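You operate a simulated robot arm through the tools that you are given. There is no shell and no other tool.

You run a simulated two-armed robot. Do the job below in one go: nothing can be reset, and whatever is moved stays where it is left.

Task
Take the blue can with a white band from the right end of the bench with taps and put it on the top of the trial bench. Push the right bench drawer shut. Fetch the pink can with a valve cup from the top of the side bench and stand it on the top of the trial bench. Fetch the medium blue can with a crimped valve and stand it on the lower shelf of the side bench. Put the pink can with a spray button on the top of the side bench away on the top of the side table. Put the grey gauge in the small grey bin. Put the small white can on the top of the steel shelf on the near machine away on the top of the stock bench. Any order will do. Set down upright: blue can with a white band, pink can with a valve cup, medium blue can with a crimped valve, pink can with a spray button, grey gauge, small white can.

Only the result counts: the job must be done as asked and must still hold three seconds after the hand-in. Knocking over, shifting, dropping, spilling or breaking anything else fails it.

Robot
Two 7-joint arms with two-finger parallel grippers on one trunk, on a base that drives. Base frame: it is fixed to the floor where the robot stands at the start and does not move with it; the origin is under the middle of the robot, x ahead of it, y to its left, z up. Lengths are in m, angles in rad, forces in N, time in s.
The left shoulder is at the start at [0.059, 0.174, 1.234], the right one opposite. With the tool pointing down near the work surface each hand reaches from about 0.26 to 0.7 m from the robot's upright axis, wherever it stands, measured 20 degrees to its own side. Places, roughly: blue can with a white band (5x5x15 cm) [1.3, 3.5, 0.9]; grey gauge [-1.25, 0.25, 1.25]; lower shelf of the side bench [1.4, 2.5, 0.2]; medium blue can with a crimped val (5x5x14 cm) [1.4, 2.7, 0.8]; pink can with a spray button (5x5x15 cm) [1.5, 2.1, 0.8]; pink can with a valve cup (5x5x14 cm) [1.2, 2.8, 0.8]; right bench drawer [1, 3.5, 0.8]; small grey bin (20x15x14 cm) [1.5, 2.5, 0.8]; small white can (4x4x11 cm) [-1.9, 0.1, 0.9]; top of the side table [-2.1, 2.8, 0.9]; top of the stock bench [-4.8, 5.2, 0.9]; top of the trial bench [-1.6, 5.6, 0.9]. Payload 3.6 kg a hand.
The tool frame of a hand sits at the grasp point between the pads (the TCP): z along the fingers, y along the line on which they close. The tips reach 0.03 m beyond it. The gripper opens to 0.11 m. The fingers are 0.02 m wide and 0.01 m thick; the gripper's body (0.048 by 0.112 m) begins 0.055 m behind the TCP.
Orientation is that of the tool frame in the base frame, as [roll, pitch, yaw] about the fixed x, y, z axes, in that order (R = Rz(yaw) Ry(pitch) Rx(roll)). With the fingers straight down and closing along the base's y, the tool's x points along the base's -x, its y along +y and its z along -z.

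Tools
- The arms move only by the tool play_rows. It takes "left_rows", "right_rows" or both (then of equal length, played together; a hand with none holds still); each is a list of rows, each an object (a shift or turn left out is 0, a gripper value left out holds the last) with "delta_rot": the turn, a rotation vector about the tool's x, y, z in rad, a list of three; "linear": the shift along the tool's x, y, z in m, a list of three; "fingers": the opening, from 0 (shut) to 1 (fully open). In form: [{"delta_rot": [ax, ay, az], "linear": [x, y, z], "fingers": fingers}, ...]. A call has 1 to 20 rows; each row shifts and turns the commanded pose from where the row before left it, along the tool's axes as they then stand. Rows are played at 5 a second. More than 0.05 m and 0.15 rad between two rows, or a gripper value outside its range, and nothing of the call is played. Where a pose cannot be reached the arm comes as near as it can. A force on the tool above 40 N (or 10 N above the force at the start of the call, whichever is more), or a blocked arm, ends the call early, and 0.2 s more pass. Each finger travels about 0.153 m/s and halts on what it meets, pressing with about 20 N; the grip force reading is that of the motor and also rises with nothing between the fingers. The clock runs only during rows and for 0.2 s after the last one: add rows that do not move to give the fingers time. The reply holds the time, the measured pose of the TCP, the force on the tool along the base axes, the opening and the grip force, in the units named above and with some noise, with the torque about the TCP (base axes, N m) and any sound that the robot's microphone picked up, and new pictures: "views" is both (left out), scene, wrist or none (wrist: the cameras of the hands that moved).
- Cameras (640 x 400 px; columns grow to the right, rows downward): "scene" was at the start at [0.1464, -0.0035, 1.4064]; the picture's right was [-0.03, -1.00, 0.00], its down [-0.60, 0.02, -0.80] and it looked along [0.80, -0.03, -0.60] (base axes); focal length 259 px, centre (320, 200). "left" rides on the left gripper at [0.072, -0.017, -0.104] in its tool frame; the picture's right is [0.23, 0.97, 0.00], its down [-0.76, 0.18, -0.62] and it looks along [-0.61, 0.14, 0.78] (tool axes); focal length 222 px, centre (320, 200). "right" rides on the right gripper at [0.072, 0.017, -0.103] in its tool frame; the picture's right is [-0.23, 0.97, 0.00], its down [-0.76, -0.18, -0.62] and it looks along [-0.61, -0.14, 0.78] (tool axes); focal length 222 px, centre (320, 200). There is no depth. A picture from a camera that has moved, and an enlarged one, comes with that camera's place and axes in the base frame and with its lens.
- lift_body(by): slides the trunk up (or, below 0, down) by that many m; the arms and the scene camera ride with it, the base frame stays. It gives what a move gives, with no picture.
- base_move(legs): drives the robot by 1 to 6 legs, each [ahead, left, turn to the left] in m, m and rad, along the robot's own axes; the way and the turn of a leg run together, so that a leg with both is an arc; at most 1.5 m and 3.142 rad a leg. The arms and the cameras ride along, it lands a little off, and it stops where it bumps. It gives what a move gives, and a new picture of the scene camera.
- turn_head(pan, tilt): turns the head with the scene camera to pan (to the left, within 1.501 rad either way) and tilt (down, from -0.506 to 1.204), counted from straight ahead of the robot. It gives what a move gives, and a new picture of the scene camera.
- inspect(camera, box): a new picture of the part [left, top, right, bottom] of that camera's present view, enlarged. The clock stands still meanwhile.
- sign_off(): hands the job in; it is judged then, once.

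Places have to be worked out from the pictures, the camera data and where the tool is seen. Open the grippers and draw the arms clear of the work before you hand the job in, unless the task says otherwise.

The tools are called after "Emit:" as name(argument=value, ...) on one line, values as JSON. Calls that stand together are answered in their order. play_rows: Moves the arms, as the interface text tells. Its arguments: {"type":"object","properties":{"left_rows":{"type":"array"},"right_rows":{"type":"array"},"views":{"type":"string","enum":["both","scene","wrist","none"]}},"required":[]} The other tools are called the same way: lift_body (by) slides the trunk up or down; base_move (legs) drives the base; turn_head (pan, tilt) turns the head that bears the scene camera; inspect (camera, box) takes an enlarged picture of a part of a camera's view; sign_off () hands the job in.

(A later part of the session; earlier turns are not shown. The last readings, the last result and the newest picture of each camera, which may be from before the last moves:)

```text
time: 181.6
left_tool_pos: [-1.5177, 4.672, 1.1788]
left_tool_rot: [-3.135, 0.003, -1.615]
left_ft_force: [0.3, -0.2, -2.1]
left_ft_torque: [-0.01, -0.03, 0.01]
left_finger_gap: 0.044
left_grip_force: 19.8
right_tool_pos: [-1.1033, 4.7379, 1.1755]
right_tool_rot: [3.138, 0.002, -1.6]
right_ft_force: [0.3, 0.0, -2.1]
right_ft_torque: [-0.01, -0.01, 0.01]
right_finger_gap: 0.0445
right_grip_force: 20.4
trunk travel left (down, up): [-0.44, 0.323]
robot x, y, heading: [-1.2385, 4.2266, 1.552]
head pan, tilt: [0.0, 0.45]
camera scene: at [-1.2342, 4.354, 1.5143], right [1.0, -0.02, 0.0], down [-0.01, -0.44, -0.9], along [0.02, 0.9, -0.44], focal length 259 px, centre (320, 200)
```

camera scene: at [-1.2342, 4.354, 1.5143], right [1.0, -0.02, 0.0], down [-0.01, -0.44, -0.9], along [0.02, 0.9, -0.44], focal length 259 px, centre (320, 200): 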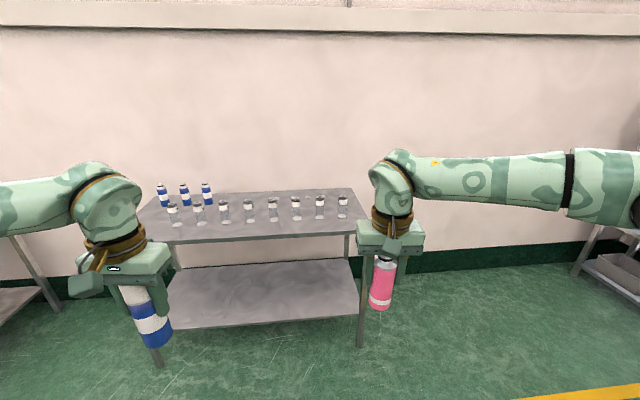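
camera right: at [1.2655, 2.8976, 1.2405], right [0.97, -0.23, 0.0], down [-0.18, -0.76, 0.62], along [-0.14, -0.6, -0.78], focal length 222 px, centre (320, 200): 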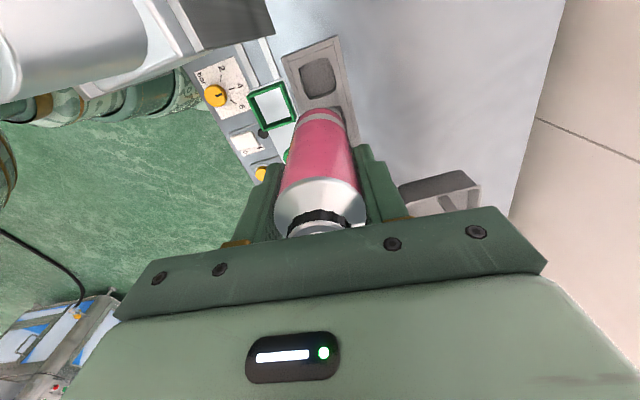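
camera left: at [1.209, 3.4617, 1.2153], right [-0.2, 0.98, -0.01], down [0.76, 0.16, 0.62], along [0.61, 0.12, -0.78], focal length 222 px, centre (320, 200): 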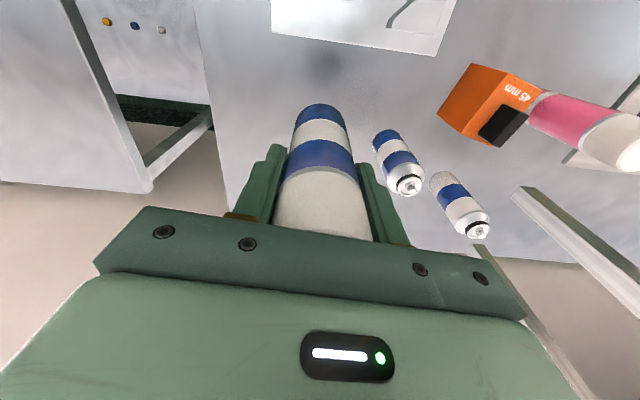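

The bench is turned about 0.1 rad: front edge y≈5.32 at x −1.5 to 5.355 at x −1.2, with the bottle row 14 cm behind it. I drive in so both cans can be set in the front strip.

Emit:
base_move(legs=[[0.54, 0.06, 0.0]])

Emit:
turn_head(pan=0.0, tilt=0.85)

```text
time: 184.7
left_tool_pos: [-1.5543, 5.2228, 1.1792]
left_tool_rot: [-3.134, 0.002, -1.631]
left_ft_force: [-0.7, 0.2, -1.7]
left_ft_torque: [-0.01, 0.01, 0.03]
left_finger_gap: 0.0443
left_grip_force: 19.5
right_tool_pos: [-1.1385, 5.2842, 1.177]
right_tool_rot: [3.14, 0.003, -1.614]
right_ft_force: [-0.5, -0.5, -1.4]
right_ft_torque: [-0.04, -0.01, 0.0]
right_finger_gap: 0.0442
right_grip_force: 20.3
trunk travel left (down, up): [-0.44, 0.323]
robot x, y, heading: [-1.2764, 4.773, 1.533]
head pan, tilt: [0.0, 0.45]
camera scene: at [-1.2748, 4.901, 1.5142], right [1.0, -0.04, 0.0], down [-0.02, -0.44, -0.9], along [0.03, 0.9, -0.44], focal length 259 px, centre (320, 200)
```

scene: 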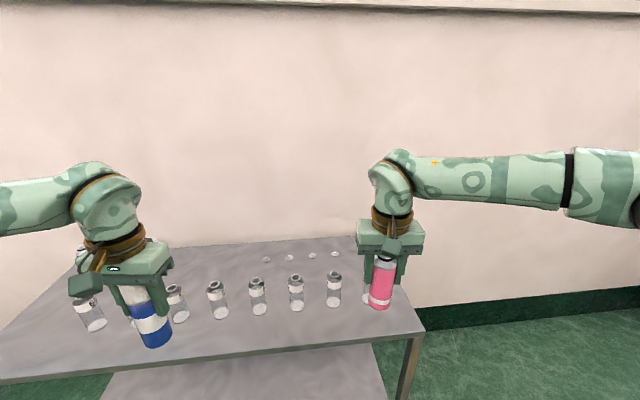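

```text
time: 185.6
left_tool_pos: [-1.5528, 5.2223, 1.1791]
left_tool_rot: [-3.136, 0.003, -1.63]
left_ft_force: [-0.3, 0.4, -1.9]
left_ft_torque: [0.02, -0.02, 0.02]
left_finger_gap: 0.044
left_grip_force: 20.5
right_tool_pos: [-1.1382, 5.2822, 1.1741]
right_tool_rot: [3.138, 0.001, -1.614]
right_ft_force: [0.5, -0.7, -1.4]
right_ft_torque: [-0.01, -0.02, -0.01]
right_finger_gap: 0.0446
right_grip_force: 20.5
trunk travel left (down, up): [-0.44, 0.323]
robot x, y, heading: [-1.2765, 4.7735, 1.537]
head pan, tilt: [0.0, 0.85]
camera scene: at [-1.2753, 4.8867, 1.4798], right [1.0, -0.04, 0.0], down [-0.03, -0.75, -0.66], along [0.02, 0.66, -0.75], focal length 259 px, centre (320, 200)
```

scene: 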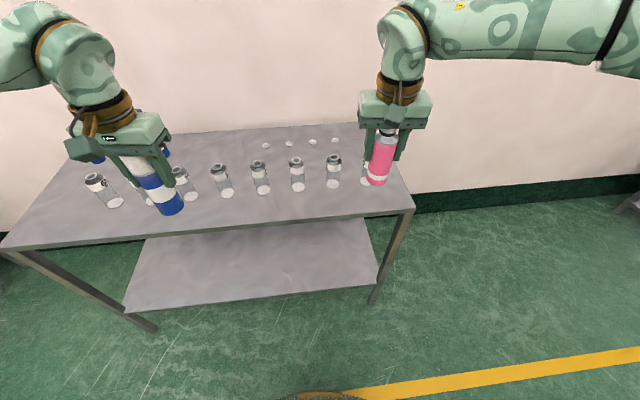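

The strip gap is about 12 cm; I'll set the cans between bottle columns, blue at (−1.50, 5.386) and pink at (−1.157, 5.413). First I move the base slightly closer.

Emit:
base_move(legs=[[0.09, 0.0, 0.03]])

```text
time: 186.7
left_tool_pos: [-1.564, 5.3063, 1.1774]
left_tool_rot: [-3.135, 0.002, -1.601]
left_ft_force: [0.6, 0.1, -1.6]
left_ft_torque: [-0.02, 0.02, 0.02]
left_finger_gap: 0.0437
left_grip_force: 20.1
right_tool_pos: [-1.1506, 5.3778, 1.1747]
right_tool_rot: [3.138, 0.001, -1.584]
right_ft_force: [-0.1, 1.0, -2.1]
right_ft_torque: [0.01, 0.0, -0.01]
right_finger_gap: 0.0445
right_grip_force: 19.8
trunk travel left (down, up): [-0.44, 0.323]
robot x, y, heading: [-1.2743, 4.8633, 1.562]
head pan, tilt: [0.0, 0.85]
camera scene: at [-1.2765, 4.9783, 1.4796], right [1.0, -0.01, 0.0], down [-0.01, -0.75, -0.66], along [0.01, 0.66, -0.75], focal length 259 px, centre (320, 200)
```

scene: 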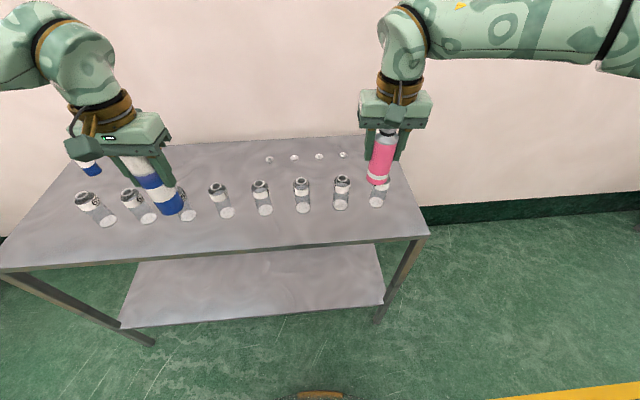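

I refine the spots with this view and move both hands over them while lowering to z≈1.10.

Emit:
play_rows(left_rows=[{"linear": [-0.0193, -0.0162, 0.0195]}, {"linear": [-0.0193, -0.0162, 0.0195]}, {"linear": [-0.0193, -0.0162, 0.0195]}, {"linear": [-0.0193, -0.0162, 0.0195]}], right_rows=[{"linear": [-0.0103, 0, 0.0195]}, {"linear": [-0.0103, 0, 0.0195]}, {"linear": [-0.0103, 0, 0.0195]}, {"linear": [-0.0103, 0, 0.0195]}], views="both")

```text
time: 187.7
left_tool_pos: [-1.4941, 5.3827, 1.0999]
left_tool_rot: [-3.134, 0.002, -1.6]
left_ft_force: [-0.2, -1.0, -2.3]
left_ft_torque: [-0.02, 0.0, 0.01]
left_finger_gap: 0.0437
left_grip_force: 20.2
right_tool_pos: [-1.1494, 5.4197, 1.096]
right_tool_rot: [3.138, 0.001, -1.586]
right_ft_force: [0.0, -0.2, -1.8]
right_ft_torque: [-0.02, 0.01, 0.04]
right_finger_gap: 0.0443
right_grip_force: 20.3
trunk travel left (down, up): [-0.44, 0.323]
robot x, y, heading: [-1.2751, 4.8639, 1.565]
head pan, tilt: [0.0, 0.85]
camera scene: at [-1.2756, 4.9788, 1.4795], right [1.0, -0.01, 0.0], down [-0.01, -0.75, -0.66], along [0.01, 0.66, -0.75], focal length 259 px, centre (320, 200)
camera right: at [-1.1656, 5.347, 1.2006], right [-0.97, 0.24, 0.0], down [0.19, 0.76, 0.62], along [0.15, 0.61, -0.78], focal length 222 px, centre (320, 200)
camera left: at [-1.4797, 5.3092, 1.2037], right [-0.98, -0.2, -0.01], down [-0.16, 0.77, 0.62], along [-0.12, 0.61, -0.78], focal length 222 px, centre (320, 200)
```

scene: 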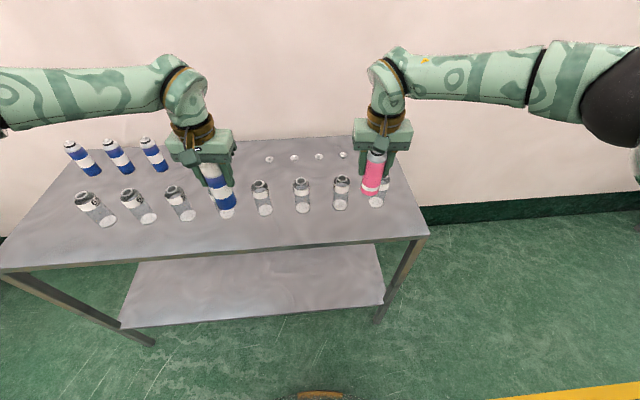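
right: 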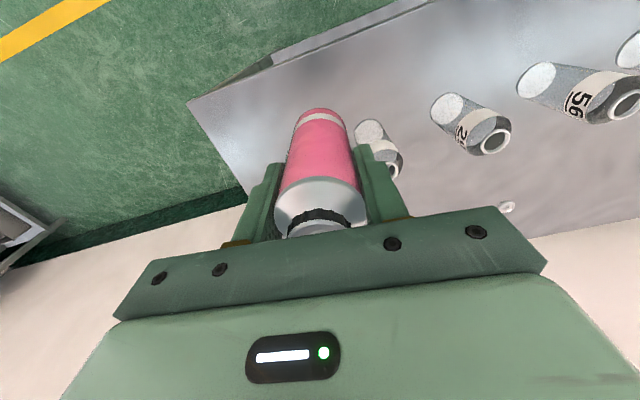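
left: 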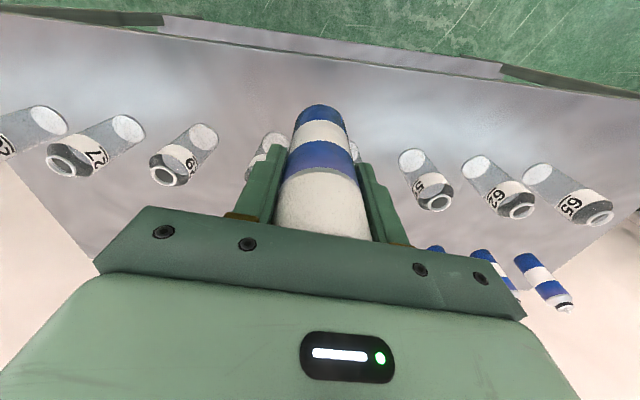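

Wrist views show the front edge about 4.4 cm ahead of each can centre, so I shift both 1–2 cm further in and lower toward the surface.

Emit:
play_rows(left_rows=[{"linear": [-0.006, 0, 0.03]}, {"linear": [-0.006, 0, 0.03]}, {"linear": [-0.006, 0, 0.03]}, {"linear": [0, 0, 0.01]}], right_rows=[{"linear": [-0.004, 0, 0.03]}, {"linear": [-0.004, 0, 0.03]}, {"linear": [-0.004, 0, 0.03]}, {"linear": [0, 0, 0.01]}], views="both")

```text
time: 188.7
left_tool_pos: [-1.4944, 5.3982, 1.0008]
left_tool_rot: [-3.134, 0.004, -1.602]
left_ft_force: [0.6, -0.5, -1.3]
left_ft_torque: [-0.02, -0.01, 0.0]
left_finger_gap: 0.044
left_grip_force: 19.7
right_tool_pos: [-1.1499, 5.4303, 0.9998]
right_tool_rot: [3.138, 0.005, -1.585]
right_ft_force: [-1.1, -0.7, -1.6]
right_ft_torque: [0.02, 0.01, 0.01]
right_finger_gap: 0.0446
right_grip_force: 20.5
trunk travel left (down, up): [-0.44, 0.323]
robot x, y, heading: [-1.2756, 4.8647, 1.565]
head pan, tilt: [0.0, 0.85]
camera scene: at [-1.2764, 4.9769, 1.4798], right [1.0, -0.01, 0.0], down [-0.01, -0.75, -0.66], along [0.01, 0.66, -0.75], focal length 259 px, centre (320, 200)
camera right: at [-1.1669, 5.358, 1.1027], right [-0.97, 0.24, 0.0], down [0.19, 0.76, 0.62], along [0.15, 0.61, -0.78], focal length 222 px, centre (320, 200)
camera left: at [-1.4811, 5.3253, 1.1042], right [-0.98, -0.2, -0.01], down [-0.16, 0.76, 0.62], along [-0.12, 0.61, -0.78], focal length 222 px, centre (320, 200)
```

scene: 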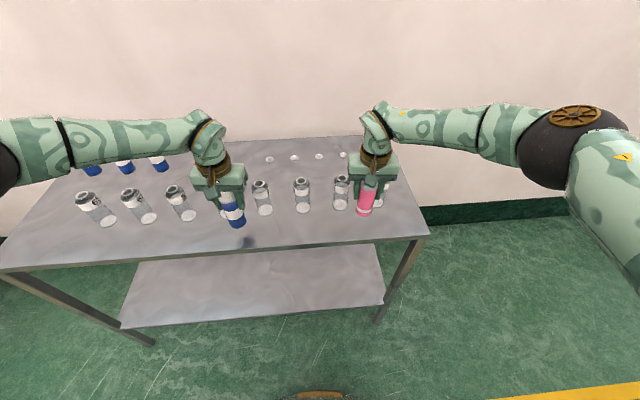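
right: 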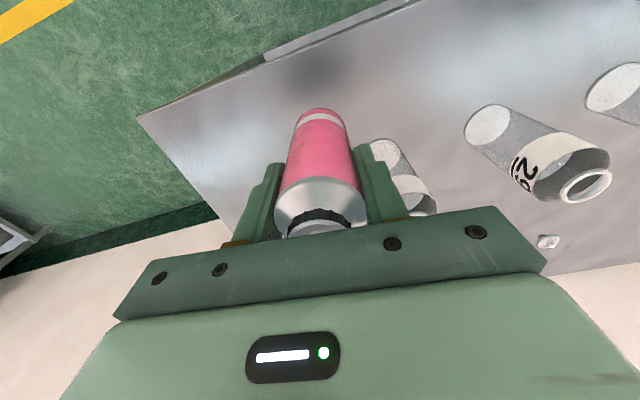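
left: 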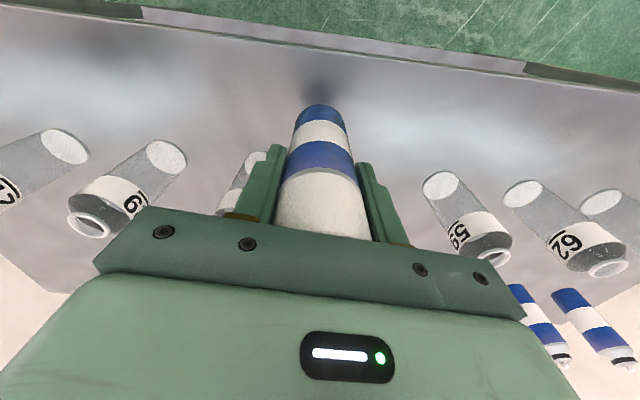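

Both cans are a few centimetres above the surface, clear of the bottles. I lower the left (blue) until it touches.

Emit:
play_rows(left_rows=[{"linear": [0, 0, 0.01]}, {"linear": [0, 0, 0.01]}, {"linear": [0, 0, 0.004]}, {"linear": [0, 0, 0.004]}], views="none")

```text
time: 189.7
left_tool_pos: [-1.4954, 5.3997, 0.9729]
left_tool_rot: [-3.136, 0.003, -1.601]
left_ft_force: [0.3, 0.6, -1.4]
left_ft_torque: [0.03, -0.01, -0.02]
left_finger_gap: 0.0438
left_grip_force: 20.1
right_tool_pos: [-1.1491, 5.4306, 0.9983]
right_tool_rot: [3.138, 0.003, -1.585]
right_ft_force: [0.0, 0.2, -1.6]
right_ft_torque: [0.03, -0.02, -0.05]
right_finger_gap: 0.0444
right_grip_force: 20.2
trunk travel left (down, up): [-0.44, 0.323]
robot x, y, heading: [-1.2767, 4.864, 1.563]
head pan, tilt: [0.0, 0.85]
```

No contact yet at z 0.973; I keep lowering in 4 mm steps.

Emit:
play_rows(left_rows=[{"linear": [0, 0, 0.004]}, {"linear": [0, 0, 0.004]}, {"linear": [0, 0, 0.004]}], views="none")

```text
time: 190.5
left_tool_pos: [-1.4952, 5.3996, 0.9614]
left_tool_rot: [-3.134, 0.002, -1.602]
left_ft_force: [-0.6, -0.4, -2.1]
left_ft_torque: [-0.01, -0.03, -0.01]
left_finger_gap: 0.0441
left_grip_force: 19.5
right_tool_pos: [-1.15, 5.4305, 0.9986]
right_tool_rot: [3.138, 0.001, -1.583]
right_ft_force: [0.5, 0.0, -1.3]
right_ft_torque: [-0.01, 0.01, -0.02]
right_finger_gap: 0.0441
right_grip_force: 19.8
trunk travel left (down, up): [-0.44, 0.323]
robot x, y, heading: [-1.2782, 4.8604, 1.561]
head pan, tilt: [0.0, 0.85]
```

Emit:
play_rows(left_rows=[{"linear": [0, 0, 0.004]}, {"linear": [0, 0, 0.004]}, {"linear": [0, 0, 0.004]}], right_rows=[{"linear": [0, 0, 0.01]}, {"linear": [0, 0, 0.01]}, {"linear": [0, 0, 0.005]}], views="wrist")

```text
time: 191.3
left_tool_pos: [-1.4948, 5.3998, 0.9505]
left_tool_rot: [-3.134, 0.006, -1.601]
left_ft_force: [-0.9, -0.7, 12.1]
left_ft_torque: [-0.09, 0.35, 0.0]
left_finger_gap: 0.0443
left_grip_force: 19.8
right_tool_pos: [-1.1499, 5.4291, 0.9742]
right_tool_rot: [3.138, 0.003, -1.583]
right_ft_force: [-0.4, 0.3, -2.0]
right_ft_torque: [0.0, 0.02, 0.05]
right_finger_gap: 0.0444
right_grip_force: 20.4
trunk travel left (down, up): [-0.44, 0.323]
robot x, y, heading: [-1.2785, 4.8663, 1.561]
head pan, tilt: [0.0, 0.85]
camera right: at [-1.1677, 5.357, 1.0778], right [-0.97, 0.24, 0.0], down [0.19, 0.76, 0.63], along [0.15, 0.61, -0.78], focal length 222 px, centre (320, 200)
camera left: at [-1.4801, 5.3249, 1.0551], right [-0.98, -0.2, -0.01], down [-0.16, 0.76, 0.63], along [-0.12, 0.62, -0.78], focal length 222 px, centre (320, 200)
```

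right: 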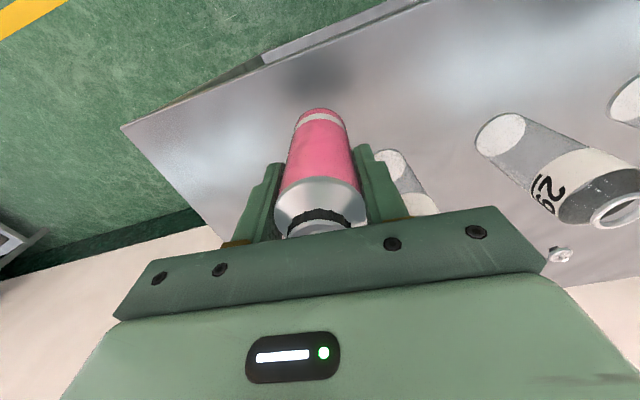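
left: 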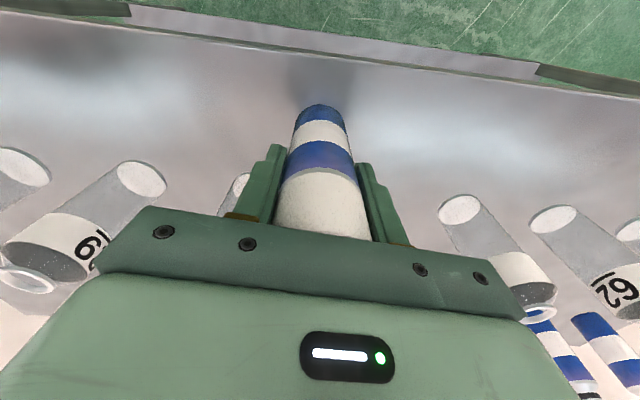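

The blue can touches (12 N) at z 0.9505, so the bench top is near 0.851. I release it, opening only moderately, while lowering the pink.

Emit:
play_rows(left_rows=[{"linear": [0, 0, -0.001]}, {"fingers": 0.6}, {"fingers": 0.72}, {}], right_rows=[{"linear": [0, 0, 0.008]}, {"linear": [0, 0, 0.005]}, {"linear": [0, 0, 0.003]}, {}], views="wrist")

```text
time: 192.3
left_tool_pos: [-1.4948, 5.3981, 0.9513]
left_tool_rot: [-3.133, 0.002, -1.601]
left_ft_force: [-0.7, 0.1, 9.9]
left_ft_torque: [-0.1, 0.08, 0.02]
left_finger_gap: 0.0792
left_grip_force: 0.2
right_tool_pos: [-1.1512, 5.4296, 0.9588]
right_tool_rot: [3.138, 0.004, -1.585]
right_ft_force: [-0.1, -0.5, -1.1]
right_ft_torque: [0.02, -0.02, 0.0]
right_finger_gap: 0.0444
right_grip_force: 19.7
trunk travel left (down, up): [-0.44, 0.323]
robot x, y, heading: [-1.2772, 4.8649, 1.558]
head pan, tilt: [0.0, 0.85]
camera right: at [-1.1684, 5.3572, 1.0611], right [-0.97, 0.24, 0.01], down [0.19, 0.76, 0.62], along [0.15, 0.61, -0.78], focal length 222 px, centre (320, 200)
camera left: at [-1.4799, 5.3246, 1.0546], right [-0.98, -0.2, -0.01], down [-0.16, 0.76, 0.62], along [-0.12, 0.61, -0.78], focal length 222 px, centre (320, 200)
```

right: 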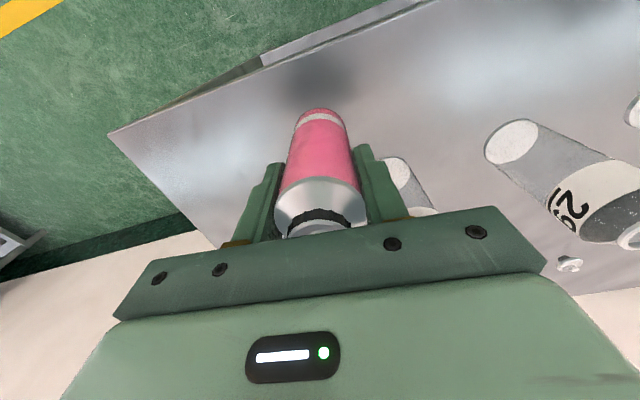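
left: 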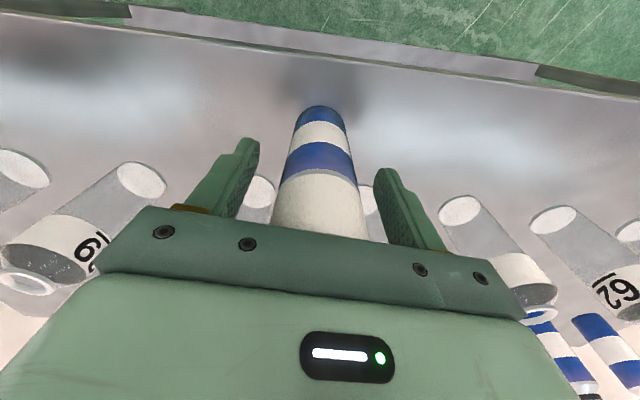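

The left palm rests lightly on the can's top (10 N). I lift the left hand straight up, and continue lowering the pink.

Emit:
play_rows(left_rows=[{"linear": [0, 0, -0.01]}, {"linear": [0, 0, -0.02]}, {"linear": [0, 0, -0.03]}, {"linear": [0, 0, -0.04]}, {"linear": [0, 0, -0.04]}], right_rows=[{"linear": [0, 0, 0.003]}, {"linear": [0, 0, 0.003]}, {"linear": [0, 0, 0.002]}, {}, {}], views="both")

```text
time: 193.5
left_tool_pos: [-1.4954, 5.3968, 1.0891]
left_tool_rot: [-3.134, 0.004, -1.602]
left_ft_force: [-0.5, 0.9, 0.9]
left_ft_torque: [0.03, -0.03, -0.03]
left_finger_gap: 0.0791
left_grip_force: 0.0
right_tool_pos: [-1.1498, 5.4295, 0.95]
right_tool_rot: [3.138, 0.004, -1.585]
right_ft_force: [-0.7, 0.0, -2.3]
right_ft_torque: [-0.02, 0.02, 0.03]
right_finger_gap: 0.0443
right_grip_force: 20.1
trunk travel left (down, up): [-0.44, 0.323]
robot x, y, heading: [-1.2769, 4.8632, 1.561]
head pan, tilt: [0.0, 0.85]
camera scene: at [-1.2761, 4.9763, 1.4798], right [1.0, -0.01, 0.0], down [-0.01, -0.75, -0.66], along [0.01, 0.66, -0.75], focal length 259 px, centre (320, 200)
camera right: at [-1.1678, 5.3571, 1.0524], right [-0.97, 0.24, 0.0], down [0.19, 0.76, 0.62], along [0.15, 0.61, -0.78], focal length 222 px, centre (320, 200)
camera left: at [-1.4806, 5.3229, 1.193], right [-0.98, -0.2, -0.01], down [-0.16, 0.77, 0.62], along [-0.12, 0.61, -0.78], focal length 222 px, centre (320, 200)
```

scene: 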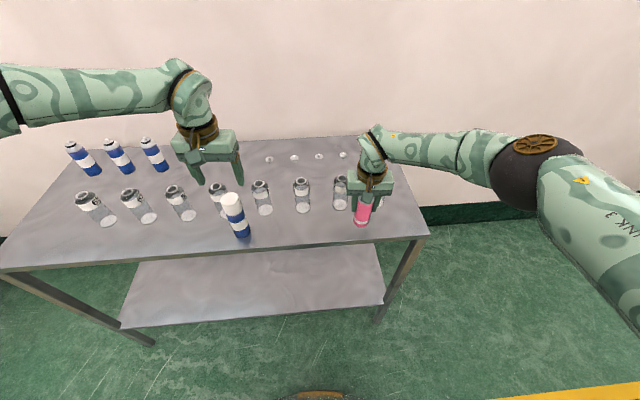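
right: 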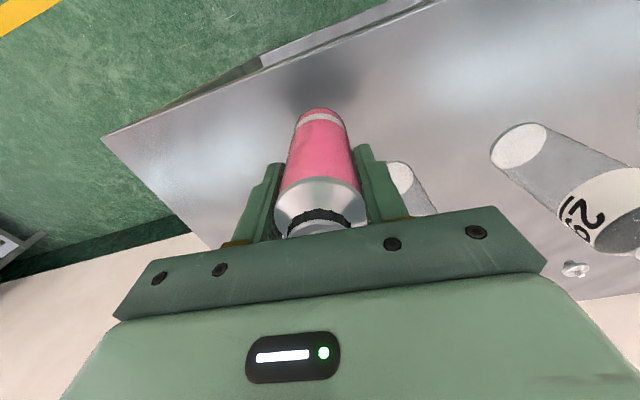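
left: 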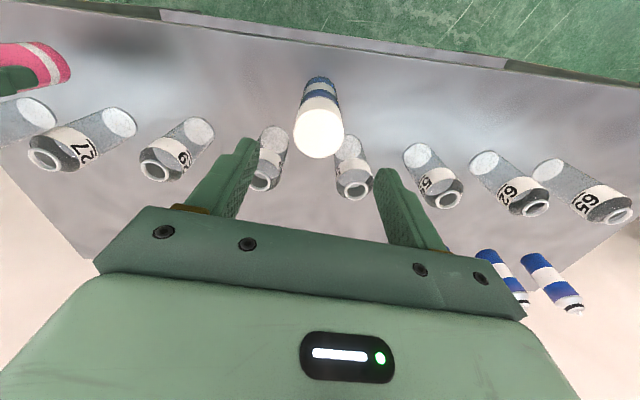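

The blue can stands upright in the strip. I lower the pink further, 3 mm at a time.

Emit:
play_rows(right_rows=[{"linear": [0, 0, 0.003]}, {"linear": [0, 0, 0.003]}, {"linear": [0, 0, 0.003]}], views="none")

```text
time: 194.3
left_tool_pos: [-1.4951, 5.3945, 1.0906]
left_tool_rot: [-3.136, 0.007, -1.602]
left_ft_force: [-0.3, 0.9, 1.1]
left_ft_torque: [-0.02, -0.01, 0.0]
left_finger_gap: 0.0791
left_grip_force: 0.2
right_tool_pos: [-1.1516, 5.43, 0.9427]
right_tool_rot: [3.137, 0.007, -1.585]
right_ft_force: [1.3, 0.0, 16.3]
right_ft_torque: [-0.23, -0.22, -0.03]
right_finger_gap: 0.0441
right_grip_force: 20.0
trunk travel left (down, up): [-0.44, 0.323]
robot x, y, heading: [-1.273, 4.8665, 1.56]
head pan, tilt: [0.0, 0.85]
```

Contact on the pink (16 N). I ease up a millimetre, open moderately and lift the hand straight up.

Emit:
play_rows(right_rows=[{"linear": [0, 0, -0.001]}, {"fingers": 0.6}, {"fingers": 0.7}, {}, {"linear": [0, 0, -0.01]}, {"linear": [0, 0, -0.03]}, {"linear": [0, 0, -0.04]}, {"linear": [0, 0, -0.04]}, {"linear": [0, 0, -0.04]}], views="both")

```text
time: 196.3
left_tool_pos: [-1.4947, 5.3953, 1.0882]
left_tool_rot: [-3.136, 0.004, -1.6]
left_ft_force: [0.0, 0.3, -1.1]
left_ft_torque: [0.0, -0.01, 0.04]
left_finger_gap: 0.0792
left_grip_force: 0.1
right_tool_pos: [-1.151, 5.4288, 1.1031]
right_tool_rot: [3.139, 0.004, -1.584]
right_ft_force: [-0.7, -0.3, -0.2]
right_ft_torque: [-0.01, 0.0, 0.0]
right_finger_gap: 0.0769
right_grip_force: 0.0
trunk travel left (down, up): [-0.44, 0.323]
robot x, y, heading: [-1.2751, 4.865, 1.566]
head pan, tilt: [0.0, 0.85]
camera scene: at [-1.2767, 4.976, 1.4798], right [1.0, -0.01, 0.0], down [-0.01, -0.75, -0.66], along [0.01, 0.66, -0.75], focal length 259 px, centre (320, 200)
camera right: at [-1.1684, 5.3565, 1.2063], right [-0.97, 0.24, 0.0], down [0.19, 0.76, 0.62], along [0.15, 0.61, -0.78], focal length 222 px, centre (320, 200)
```

scene: 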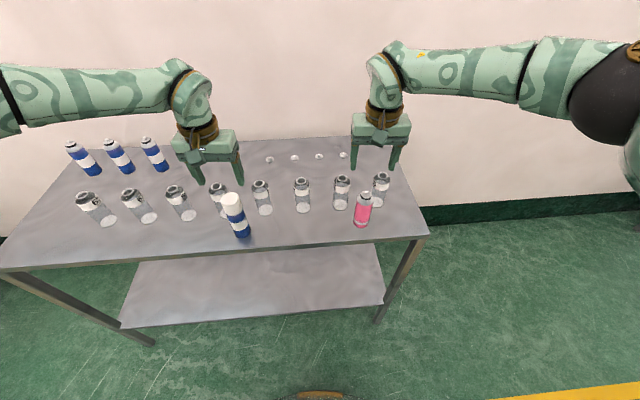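
right: 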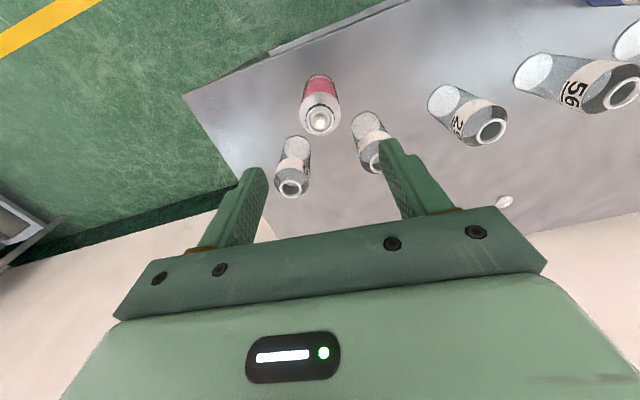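

Both cans stand on the trial bench and no bottle was touched. I retract both hands and drive back toward the near machine.

Emit:
play_rows(left_rows=[{"linear": [0.02, 0, -0.04]}, {"linear": [0.03, 0, -0.03]}, {"linear": [0.03, 0, -0.02]}, {"linear": [0.03, 0, 0]}], right_rows=[{"linear": [0.02, 0, -0.04]}, {"linear": [0.03, 0, -0.03]}, {"linear": [0.03, 0, -0.02]}, {"linear": [0.03, 0, 0]}], views="none")

Emit:
base_move(legs=[[-0.5, 0.0, 0.0], [0.0, -1.1, 0.0], [-0.4, 0.0, 1.571]])

Emit:
turn_head(pan=0.3, tilt=0.3)

```text
time: 197.3
left_tool_pos: [-1.499, 5.2849, 1.181]
left_tool_rot: [-3.135, 0.005, -1.599]
left_ft_force: [0.1, -0.5, 0.1]
left_ft_torque: [-0.02, -0.02, 0.03]
left_finger_gap: 0.0794
left_grip_force: 0.0
right_tool_pos: [-1.1524, 5.3167, 1.1924]
right_tool_rot: [3.139, 0.006, -1.585]
right_ft_force: [-0.2, -0.3, 0.2]
right_ft_torque: [0.0, 0.01, -0.04]
right_finger_gap: 0.0769
right_grip_force: 0.1
trunk travel left (down, up): [-0.44, 0.323]
robot x, y, heading: [-1.2764, 4.8633, 1.564]
head pan, tilt: [0.0, 0.85]
```

```text
time: 209.3
left_tool_pos: [-0.3449, 3.8752, 1.1798]
left_tool_rot: [-3.134, 0.003, -0.051]
left_ft_force: [-0.4, 0.4, -0.6]
left_ft_torque: [-0.04, 0.01, 0.01]
left_finger_gap: 0.0792
left_grip_force: 0.1
right_tool_pos: [-0.3686, 4.2221, 1.1928]
right_tool_rot: [3.137, 0.004, -0.035]
right_ft_force: [-0.8, 0.3, -0.1]
right_ft_torque: [0.0, 0.02, 0.02]
right_finger_gap: 0.077
right_grip_force: 0.1
trunk travel left (down, up): [-0.44, 0.323]
robot x, y, heading: [0.0792, 4.0909, 3.113]
head pan, tilt: [0.0, 0.85]
cut short: leg 3
camera scene: at [-0.0319, 4.0909, 1.4798], right [0.03, 1.0, 0.0], down [0.75, -0.02, -0.66], along [-0.66, 0.02, -0.75], focal length 259 px, centre (320, 200)
```

scene: 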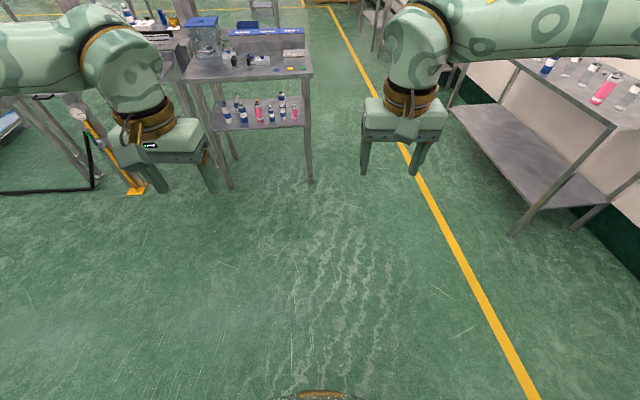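

```text
time: 210.3
left_tool_pos: [-0.3452, 3.8748, 1.1795]
left_tool_rot: [-3.135, 0.002, -0.05]
left_ft_force: [0.0, 0.3, -0.3]
left_ft_torque: [-0.01, 0.0, 0.02]
left_finger_gap: 0.0789
left_grip_force: 0.1
right_tool_pos: [-0.3681, 4.222, 1.1924]
right_tool_rot: [3.139, 0.002, -0.035]
right_ft_force: [-0.8, -0.3, -0.2]
right_ft_torque: [0.01, 0.0, 0.0]
right_finger_gap: 0.077
right_grip_force: 0.0
trunk travel left (down, up): [-0.44, 0.323]
robot x, y, heading: [0.0809, 4.0877, 3.113]
head pan, tilt: [0.3, 0.3]
camera scene: at [-0.0439, 4.0638, 1.5281], right [-0.27, 0.96, 0.0], down [0.29, 0.08, -0.95], along [-0.92, -0.25, -0.3], focal length 259 px, centre (320, 200)
```

scene: 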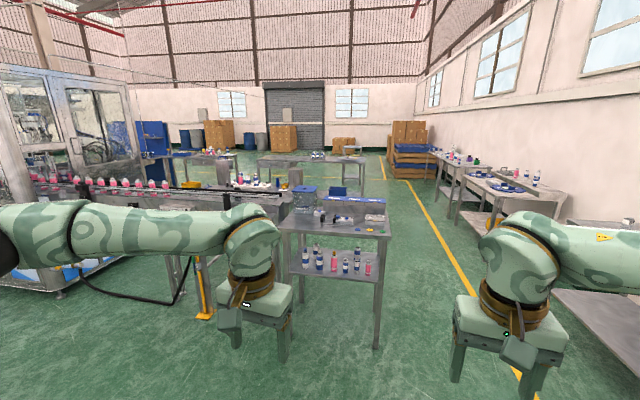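

The last leg was cut slightly short, so I look to both sides to see whether anything is near the robot.

Emit:
turn_head(pan=-1.5, tilt=0.5)

Emit:
turn_head(pan=1.5, tilt=0.4)

```text
time: 212.1
left_tool_pos: [-0.3448, 3.8742, 1.1795]
left_tool_rot: [-3.135, 0.005, -0.052]
left_ft_force: [0.2, 0.2, 0.1]
left_ft_torque: [-0.03, 0.03, 0.02]
left_finger_gap: 0.079
left_grip_force: 0.1
right_tool_pos: [-0.3699, 4.2216, 1.1916]
right_tool_rot: [3.139, 0.002, -0.036]
right_ft_force: [0.4, -0.6, -0.2]
right_ft_torque: [0.02, 0.01, 0.02]
right_finger_gap: 0.0771
right_grip_force: 0.0
trunk travel left (down, up): [-0.44, 0.323]
robot x, y, heading: [0.0838, 4.0876, 3.111]
head pan, tilt: [-1.499, 0.499]
camera scene: at [0.0422, 4.1796, 1.5098], right [1.0, 0.04, 0.0], down [0.02, -0.48, -0.88], along [-0.04, 0.88, -0.48], focal length 259 px, centre (320, 200)
```

scene: 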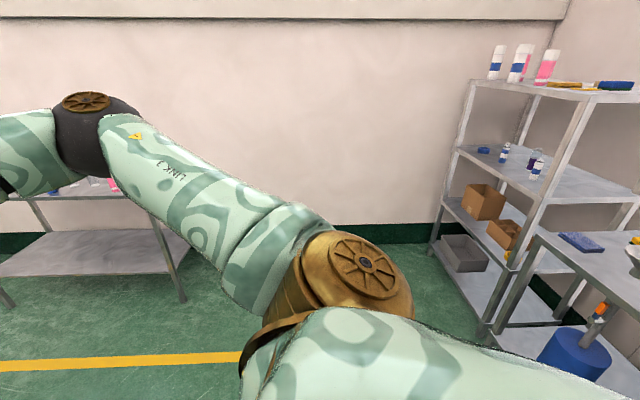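

```text
time: 214.7
left_tool_pos: [-0.3459, 3.8746, 1.1786]
left_tool_rot: [-3.135, 0.003, -0.05]
left_ft_force: [0.4, 0.3, 0.0]
left_ft_torque: [-0.02, 0.02, 0.01]
left_finger_gap: 0.0792
left_grip_force: 0.0
right_tool_pos: [-0.3703, 4.2219, 1.193]
right_tool_rot: [3.138, 0.002, -0.036]
right_ft_force: [0.0, 0.0, 0.4]
right_ft_torque: [0.0, 0.03, 0.03]
right_finger_gap: 0.0771
right_grip_force: 0.0
trunk travel left (down, up): [-0.44, 0.323]
robot x, y, heading: [0.0826, 4.0888, 3.112]
head pan, tilt: [1.499, 0.4]
camera scene: at [0.0366, 3.9965, 1.5189], right [-0.99, 0.1, 0.0], down [0.04, 0.39, -0.92], along [-0.09, -0.92, -0.39], focal length 259 px, centre (320, 200)
```

scene: 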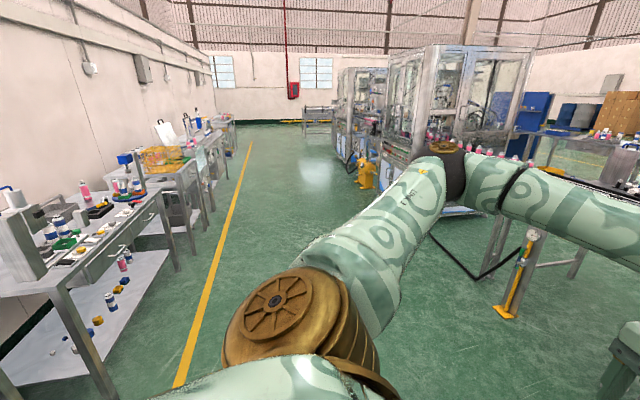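

Nothing is near the robot, so I strafe down the aisle toward the near machine.

Emit:
base_move(legs=[[0.0, 1.4, 0.03], [0.0, 1.3, 0.0], [0.0, 0.6, 0.0]])

Emit:
turn_head(pan=0.2, tilt=0.2)

```text
time: 230.9
left_tool_pos: [-0.3393, 0.5313, 1.1797]
left_tool_rot: [-3.135, 0.005, -0.014]
left_ft_force: [0.2, 0.4, 0.5]
left_ft_torque: [0.01, -0.02, 0.01]
left_finger_gap: 0.0793
left_grip_force: 0.1
right_tool_pos: [-0.3761, 0.8787, 1.1913]
right_tool_rot: [3.138, 0.003, 0.001]
right_ft_force: [0.3, 0.0, 0.2]
right_ft_torque: [0.02, 0.0, 0.04]
right_finger_gap: 0.0772
right_grip_force: 0.1
trunk travel left (down, up): [-0.44, 0.323]
robot x, y, heading: [0.0798, 0.7619, -3.132]
head pan, tilt: [1.499, 0.4]
camera scene: at [0.0382, 0.6677, 1.5189], right [-1.0, 0.06, 0.0], down [0.03, 0.39, -0.92], along [-0.06, -0.92, -0.39], focal length 259 px, centre (320, 200)
```

scene: 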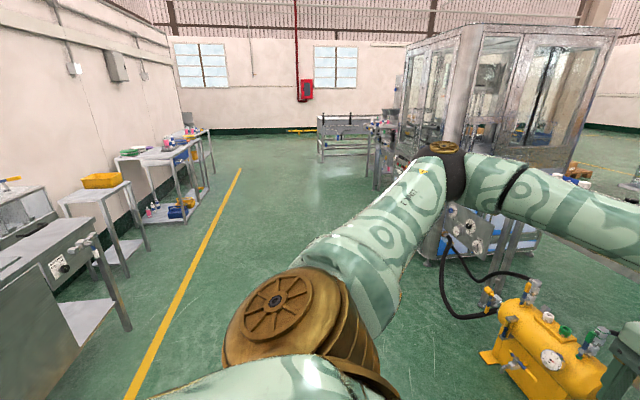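

```text
time: 232.4
left_tool_pos: [-0.3386, 0.5324, 1.1795]
left_tool_rot: [-3.135, 0.004, -0.013]
left_ft_force: [0.0, 0.1, -1.0]
left_ft_torque: [0.0, -0.01, -0.02]
left_finger_gap: 0.0793
left_grip_force: 0.2
right_tool_pos: [-0.3757, 0.8772, 1.1916]
right_tool_rot: [3.137, 0.002, 0.002]
right_ft_force: [-0.1, -0.3, -0.5]
right_ft_torque: [0.0, -0.01, -0.03]
right_finger_gap: 0.0771
right_grip_force: 0.0
trunk travel left (down, up): [-0.44, 0.323]
robot x, y, heading: [0.0786, 0.7623, -3.134]
head pan, tilt: [0.201, 0.201]
camera scene: at [-0.0471, 0.7412, 1.5374], right [-0.21, 0.98, 0.0], down [0.2, 0.04, -0.98], along [-0.96, -0.2, -0.2], focal length 259 px, centre (320, 200)
```

scene: 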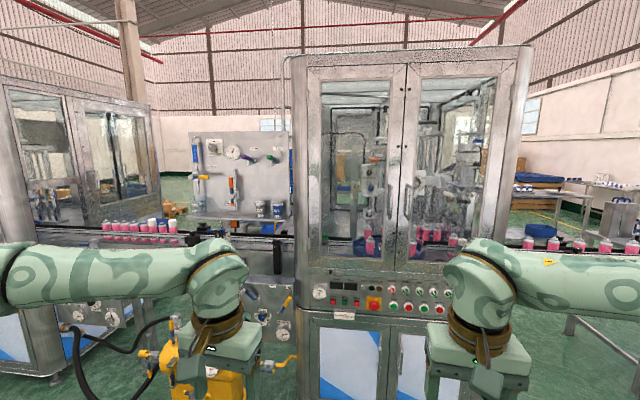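

The near machine has an instrument board with a small shelf to its left side. I zoom in on it.

Emit:
inspect(camera="scene", box=[180, 120, 300, 240])

Emit:
inspect(camera="scene", box=[140, 220, 320, 400])

```text
3.33 times, centred on (240, 180) of scene
camera zoom: at [-0.0471, 0.7412, 1.5374], right [-0.21, 0.98, 0.0], down [0.2, 0.04, -0.98], along [-0.96, -0.2, -0.2], focal length 862 px, centre (587, 267)
```

zoom: 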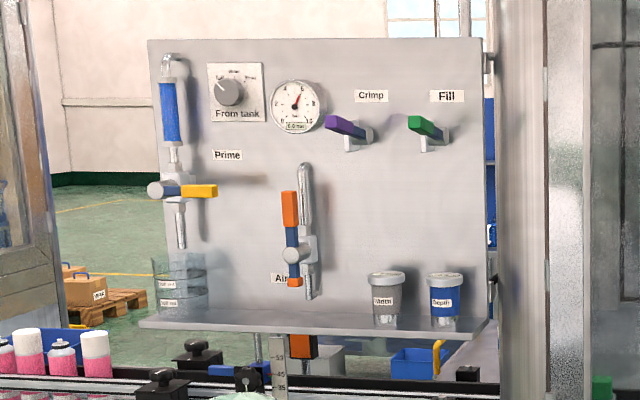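

```text
2.22 times, centred on (230, 310) of scene
camera zoom: at [-0.0471, 0.7412, 1.5374], right [-0.21, 0.98, 0.0], down [0.2, 0.04, -0.98], along [-0.96, -0.2, -0.2], focal length 575 px, centre (520, -44)
```

zoom: 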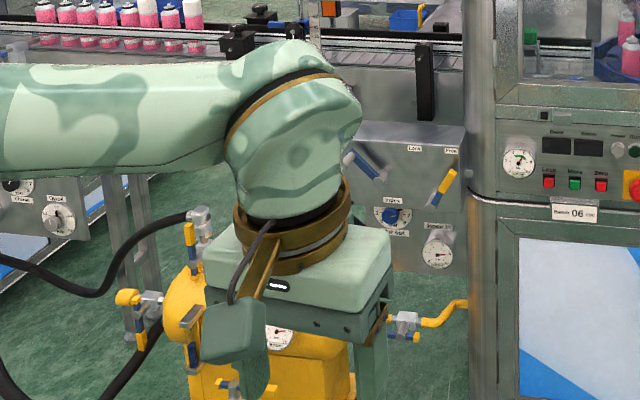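

The grey gauge is the grey cup marked "Width" on the board's shelf, at about (−1.25, 0.17, 1.23). I move closer on its line to study the clearances.

Emit:
base_move(legs=[[0.25, 0.38, -0.008]])

Emit:
turn_head(pan=0.1, tilt=0.45)

Emit:
inspect(camera="scene", box=[220, 60, 420, 230])

```text
time: 235.1
left_tool_pos: [-0.5894, 0.1522, 1.179]
left_tool_rot: [-3.136, 0.004, -0.023]
left_ft_force: [1.0, -0.4, 0.0]
left_ft_torque: [-0.03, -0.02, -0.01]
left_finger_gap: 0.0791
left_grip_force: 0.1
right_tool_pos: [-0.6226, 0.4978, 1.191]
right_tool_rot: [3.139, 0.002, -0.007]
right_ft_force: [0.4, 0.4, -0.3]
right_ft_torque: [0.03, -0.01, 0.0]
right_finger_gap: 0.0771
right_grip_force: 0.1
trunk travel left (down, up): [-0.44, 0.323]
robot x, y, heading: [-0.168, 0.3785, 3.144]
head pan, tilt: [0.201, 0.201]
camera scene: at [-0.2955, 0.3578, 1.5374], right [-0.2, 0.98, 0.0], down [0.2, 0.04, -0.98], along [-0.96, -0.19, -0.2], focal length 259 px, centre (320, 200)
```

scene: 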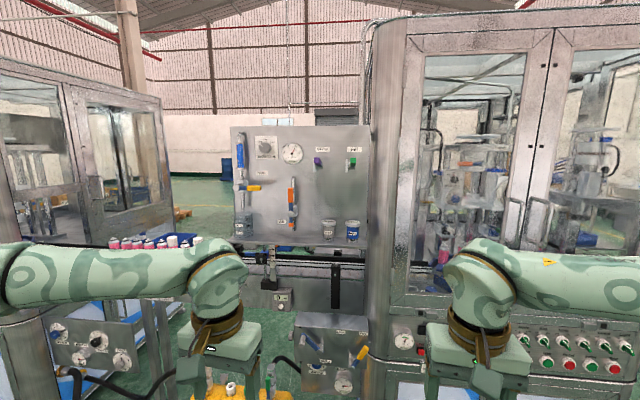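

```text
time: 235.9
left_tool_pos: [-0.589, 0.1503, 1.1798]
left_tool_rot: [-3.134, 0.004, -0.021]
left_ft_force: [0.8, 0.1, -0.3]
left_ft_torque: [0.03, 0.04, -0.01]
left_finger_gap: 0.0788
left_grip_force: 0.0
right_tool_pos: [-0.6228, 0.4978, 1.1912]
right_tool_rot: [3.136, 0.002, -0.007]
right_ft_force: [-0.4, -0.4, 0.6]
right_ft_torque: [0.03, 0.01, -0.02]
right_finger_gap: 0.077
right_grip_force: 0.1
trunk travel left (down, up): [-0.44, 0.323]
robot x, y, heading: [-0.1684, 0.3794, 3.143]
head pan, tilt: [0.099, 0.45]
camera scene: at [-0.2952, 0.3678, 1.5143], right [-0.1, 1.0, 0.0], down [0.43, 0.04, -0.9], along [-0.9, -0.09, -0.43], focal length 259 px, centre (320, 200)
```

scene: 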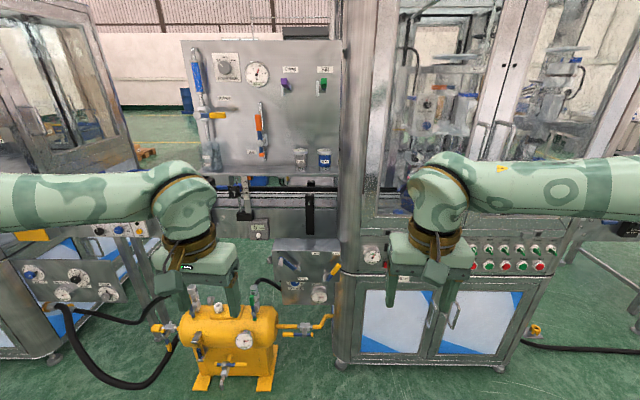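

```text
2.35 times, centred on (320, 145) of scene
camera zoom: at [-0.2952, 0.3678, 1.5143], right [-0.1, 1.0, 0.0], down [0.43, 0.04, -0.9], along [-0.9, -0.09, -0.43], focal length 609 px, centre (320, 329)
```

zoom: 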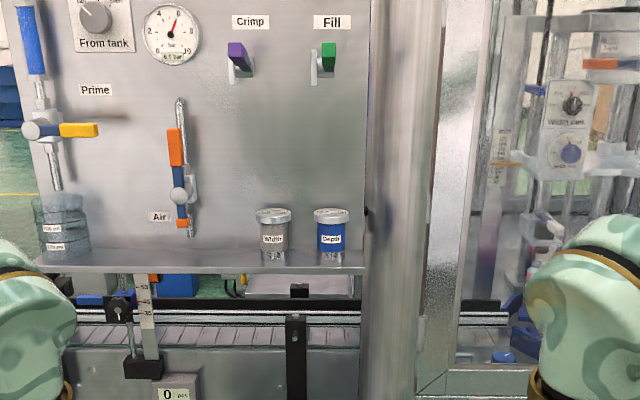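

The gauge stands at about (−1.172, 0.208), rim 5.5 cm wide, from z 1.207 to 1.275, with the blue cup 8.9 cm to its right; the yellow tank lies lower and to the left. I raise the trunk a bit, tilt the left tool forward and pull the right hand back.

Emit:
lift_body(by=0.1)

Emit:
play_rows(left_rows=[{"delta_rot": [0, -0.133, 0], "fingers": 0.73}, {"delta_rot": [0, -0.133, 0]}, {"delta_rot": [0, -0.133, 0]}, {"delta_rot": [0, -0.133, 0]}, {"delta_rot": [0, -0.133, 0]}, {"delta_rot": [0, -0.133, 0]}], right_rows=[{"linear": [0.02, 0, 0]}, {"linear": [0.02, 0, 0]}, {"linear": [0.02, 0, 0]}, {"linear": [0.02, 0, 0]}, {"linear": [0.02, 0, 0]}, {}], views="scene")

```text
time: 237.2
left_tool_pos: [-0.5891, 0.152, 1.2795]
left_tool_rot: [-3.136, 0.005, -0.022]
left_ft_force: [0.5, 0.3, 0.7]
left_ft_torque: [0.01, 0.04, 0.02]
left_finger_gap: 0.0792
left_grip_force: 0.1
right_tool_pos: [-0.623, 0.4977, 1.2915]
right_tool_rot: [3.139, 0.001, -0.007]
right_ft_force: [-0.8, 0.8, 0.6]
right_ft_torque: [0.01, 0.0, 0.0]
right_finger_gap: 0.077
right_grip_force: 0.0
trunk travel left (down, up): [-0.54, 0.223]
robot x, y, heading: [-0.1712, 0.3775, 3.14]
head pan, tilt: [0.099, 0.45]
```

```text
time: 238.6
left_tool_pos: [-0.5884, 0.1503, 1.2798]
left_tool_rot: [-3.129, 0.804, -0.012]
left_ft_force: [0.1, -1.3, 0.3]
left_ft_torque: [-0.03, -0.03, -0.03]
left_finger_gap: 0.0803
left_grip_force: 0.1
right_tool_pos: [-0.5223, 0.4964, 1.2923]
right_tool_rot: [3.139, 0.004, -0.009]
right_ft_force: [-0.2, 0.9, 0.1]
right_ft_torque: [0.0, 0.01, -0.01]
right_finger_gap: 0.0771
right_grip_force: 0.1
trunk travel left (down, up): [-0.54, 0.223]
robot x, y, heading: [-0.1689, 0.376, 3.138]
head pan, tilt: [0.099, 0.45]
camera scene: at [-0.2791, 0.3673, 1.6148], right [-0.1, 1.0, 0.0], down [0.43, 0.04, -0.9], along [-0.9, -0.09, -0.44], focal length 259 px, centre (320, 200)
```

scene: 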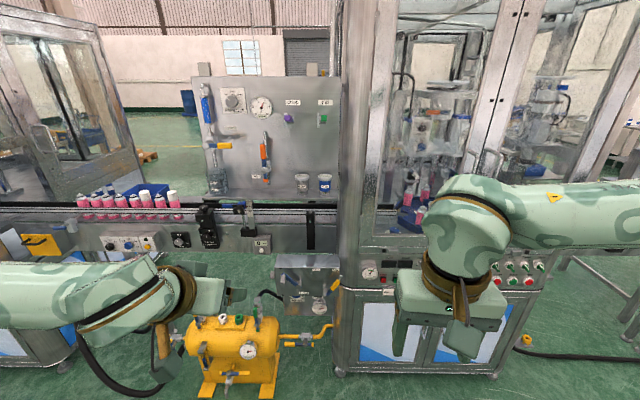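

Tilt is 0.80 and the left TCP is 0.058 m off in y, so I drive forward 0.4 m and 0.055 m to the right.

Emit:
base_move(legs=[[0.4, -0.055, 0.0]])

Emit:
inspect(camera="left", box=[0, 0, 640, 400])

Emit:
inspect(camera="scene", box=[200, 60, 400, 240])

```text
time: 241.2
left_tool_pos: [-0.9982, 0.2049, 1.2795]
left_tool_rot: [-3.131, 0.803, -0.01]
left_ft_force: [0.2, -0.6, 0.0]
left_ft_torque: [-0.01, 0.0, -0.01]
left_finger_gap: 0.0801
left_grip_force: 0.0
right_tool_pos: [-0.9343, 0.5506, 1.2915]
right_tool_rot: [3.137, 0.003, -0.004]
right_ft_force: [-0.7, 0.7, 0.7]
right_ft_torque: [-0.03, 0.0, 0.02]
right_finger_gap: 0.0772
right_grip_force: 0.0
trunk travel left (down, up): [-0.54, 0.223]
robot x, y, heading: [-0.5816, 0.4336, -3.14]
head pan, tilt: [0.099, 0.45]
camera scene: at [-0.6899, 0.4221, 1.6148], right [-0.1, 0.99, 0.0], down [0.43, 0.04, -0.9], along [-0.9, -0.09, -0.44], focal length 259 px, centre (320, 200)
```

scene: 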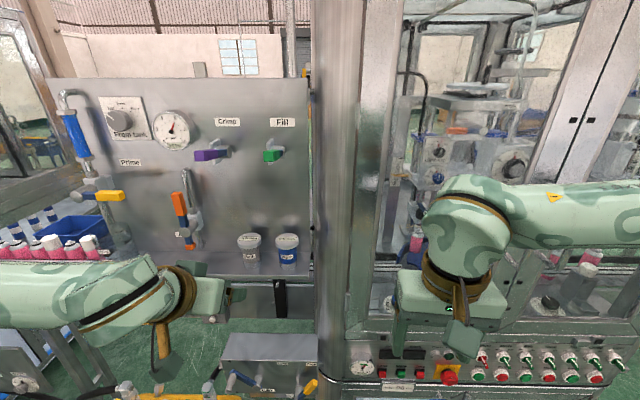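

```text
1.00 times, centred on (320, 200) of left (not enlarged: the box is as wide or as high as the picture)
camera zoom: at [-0.8728, 0.2193, 1.3002], right [0.14, -0.98, -0.17], down [-0.09, -0.18, 0.98], along [-0.99, -0.12, -0.11], focal length 222 px, centre (320, 200)
```

zoom: 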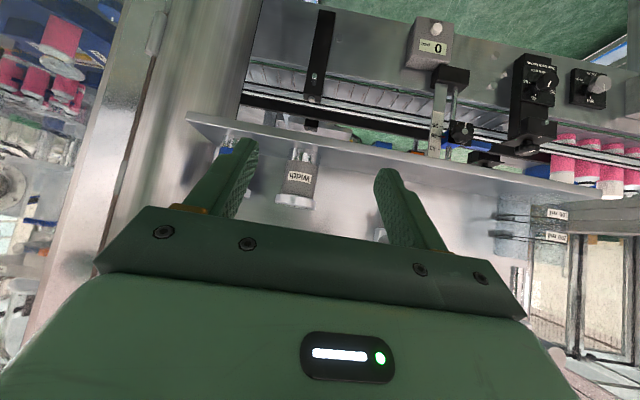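

```text
2.22 times, centred on (300, 150) of scene
camera zoom: at [-0.6899, 0.4221, 1.6148], right [-0.1, 0.99, 0.0], down [0.43, 0.04, -0.9], along [-0.9, -0.09, -0.44], focal length 575 px, centre (364, 311)
```

zoom: 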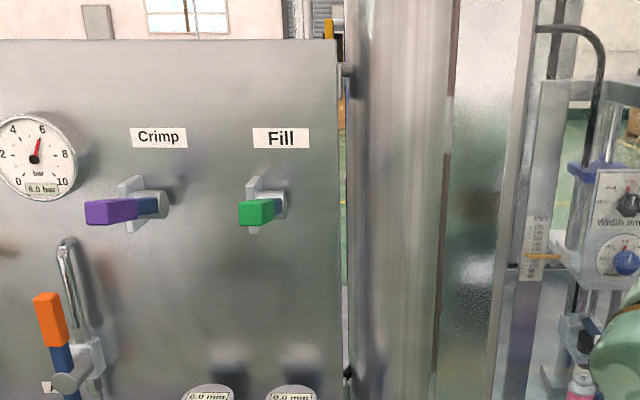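

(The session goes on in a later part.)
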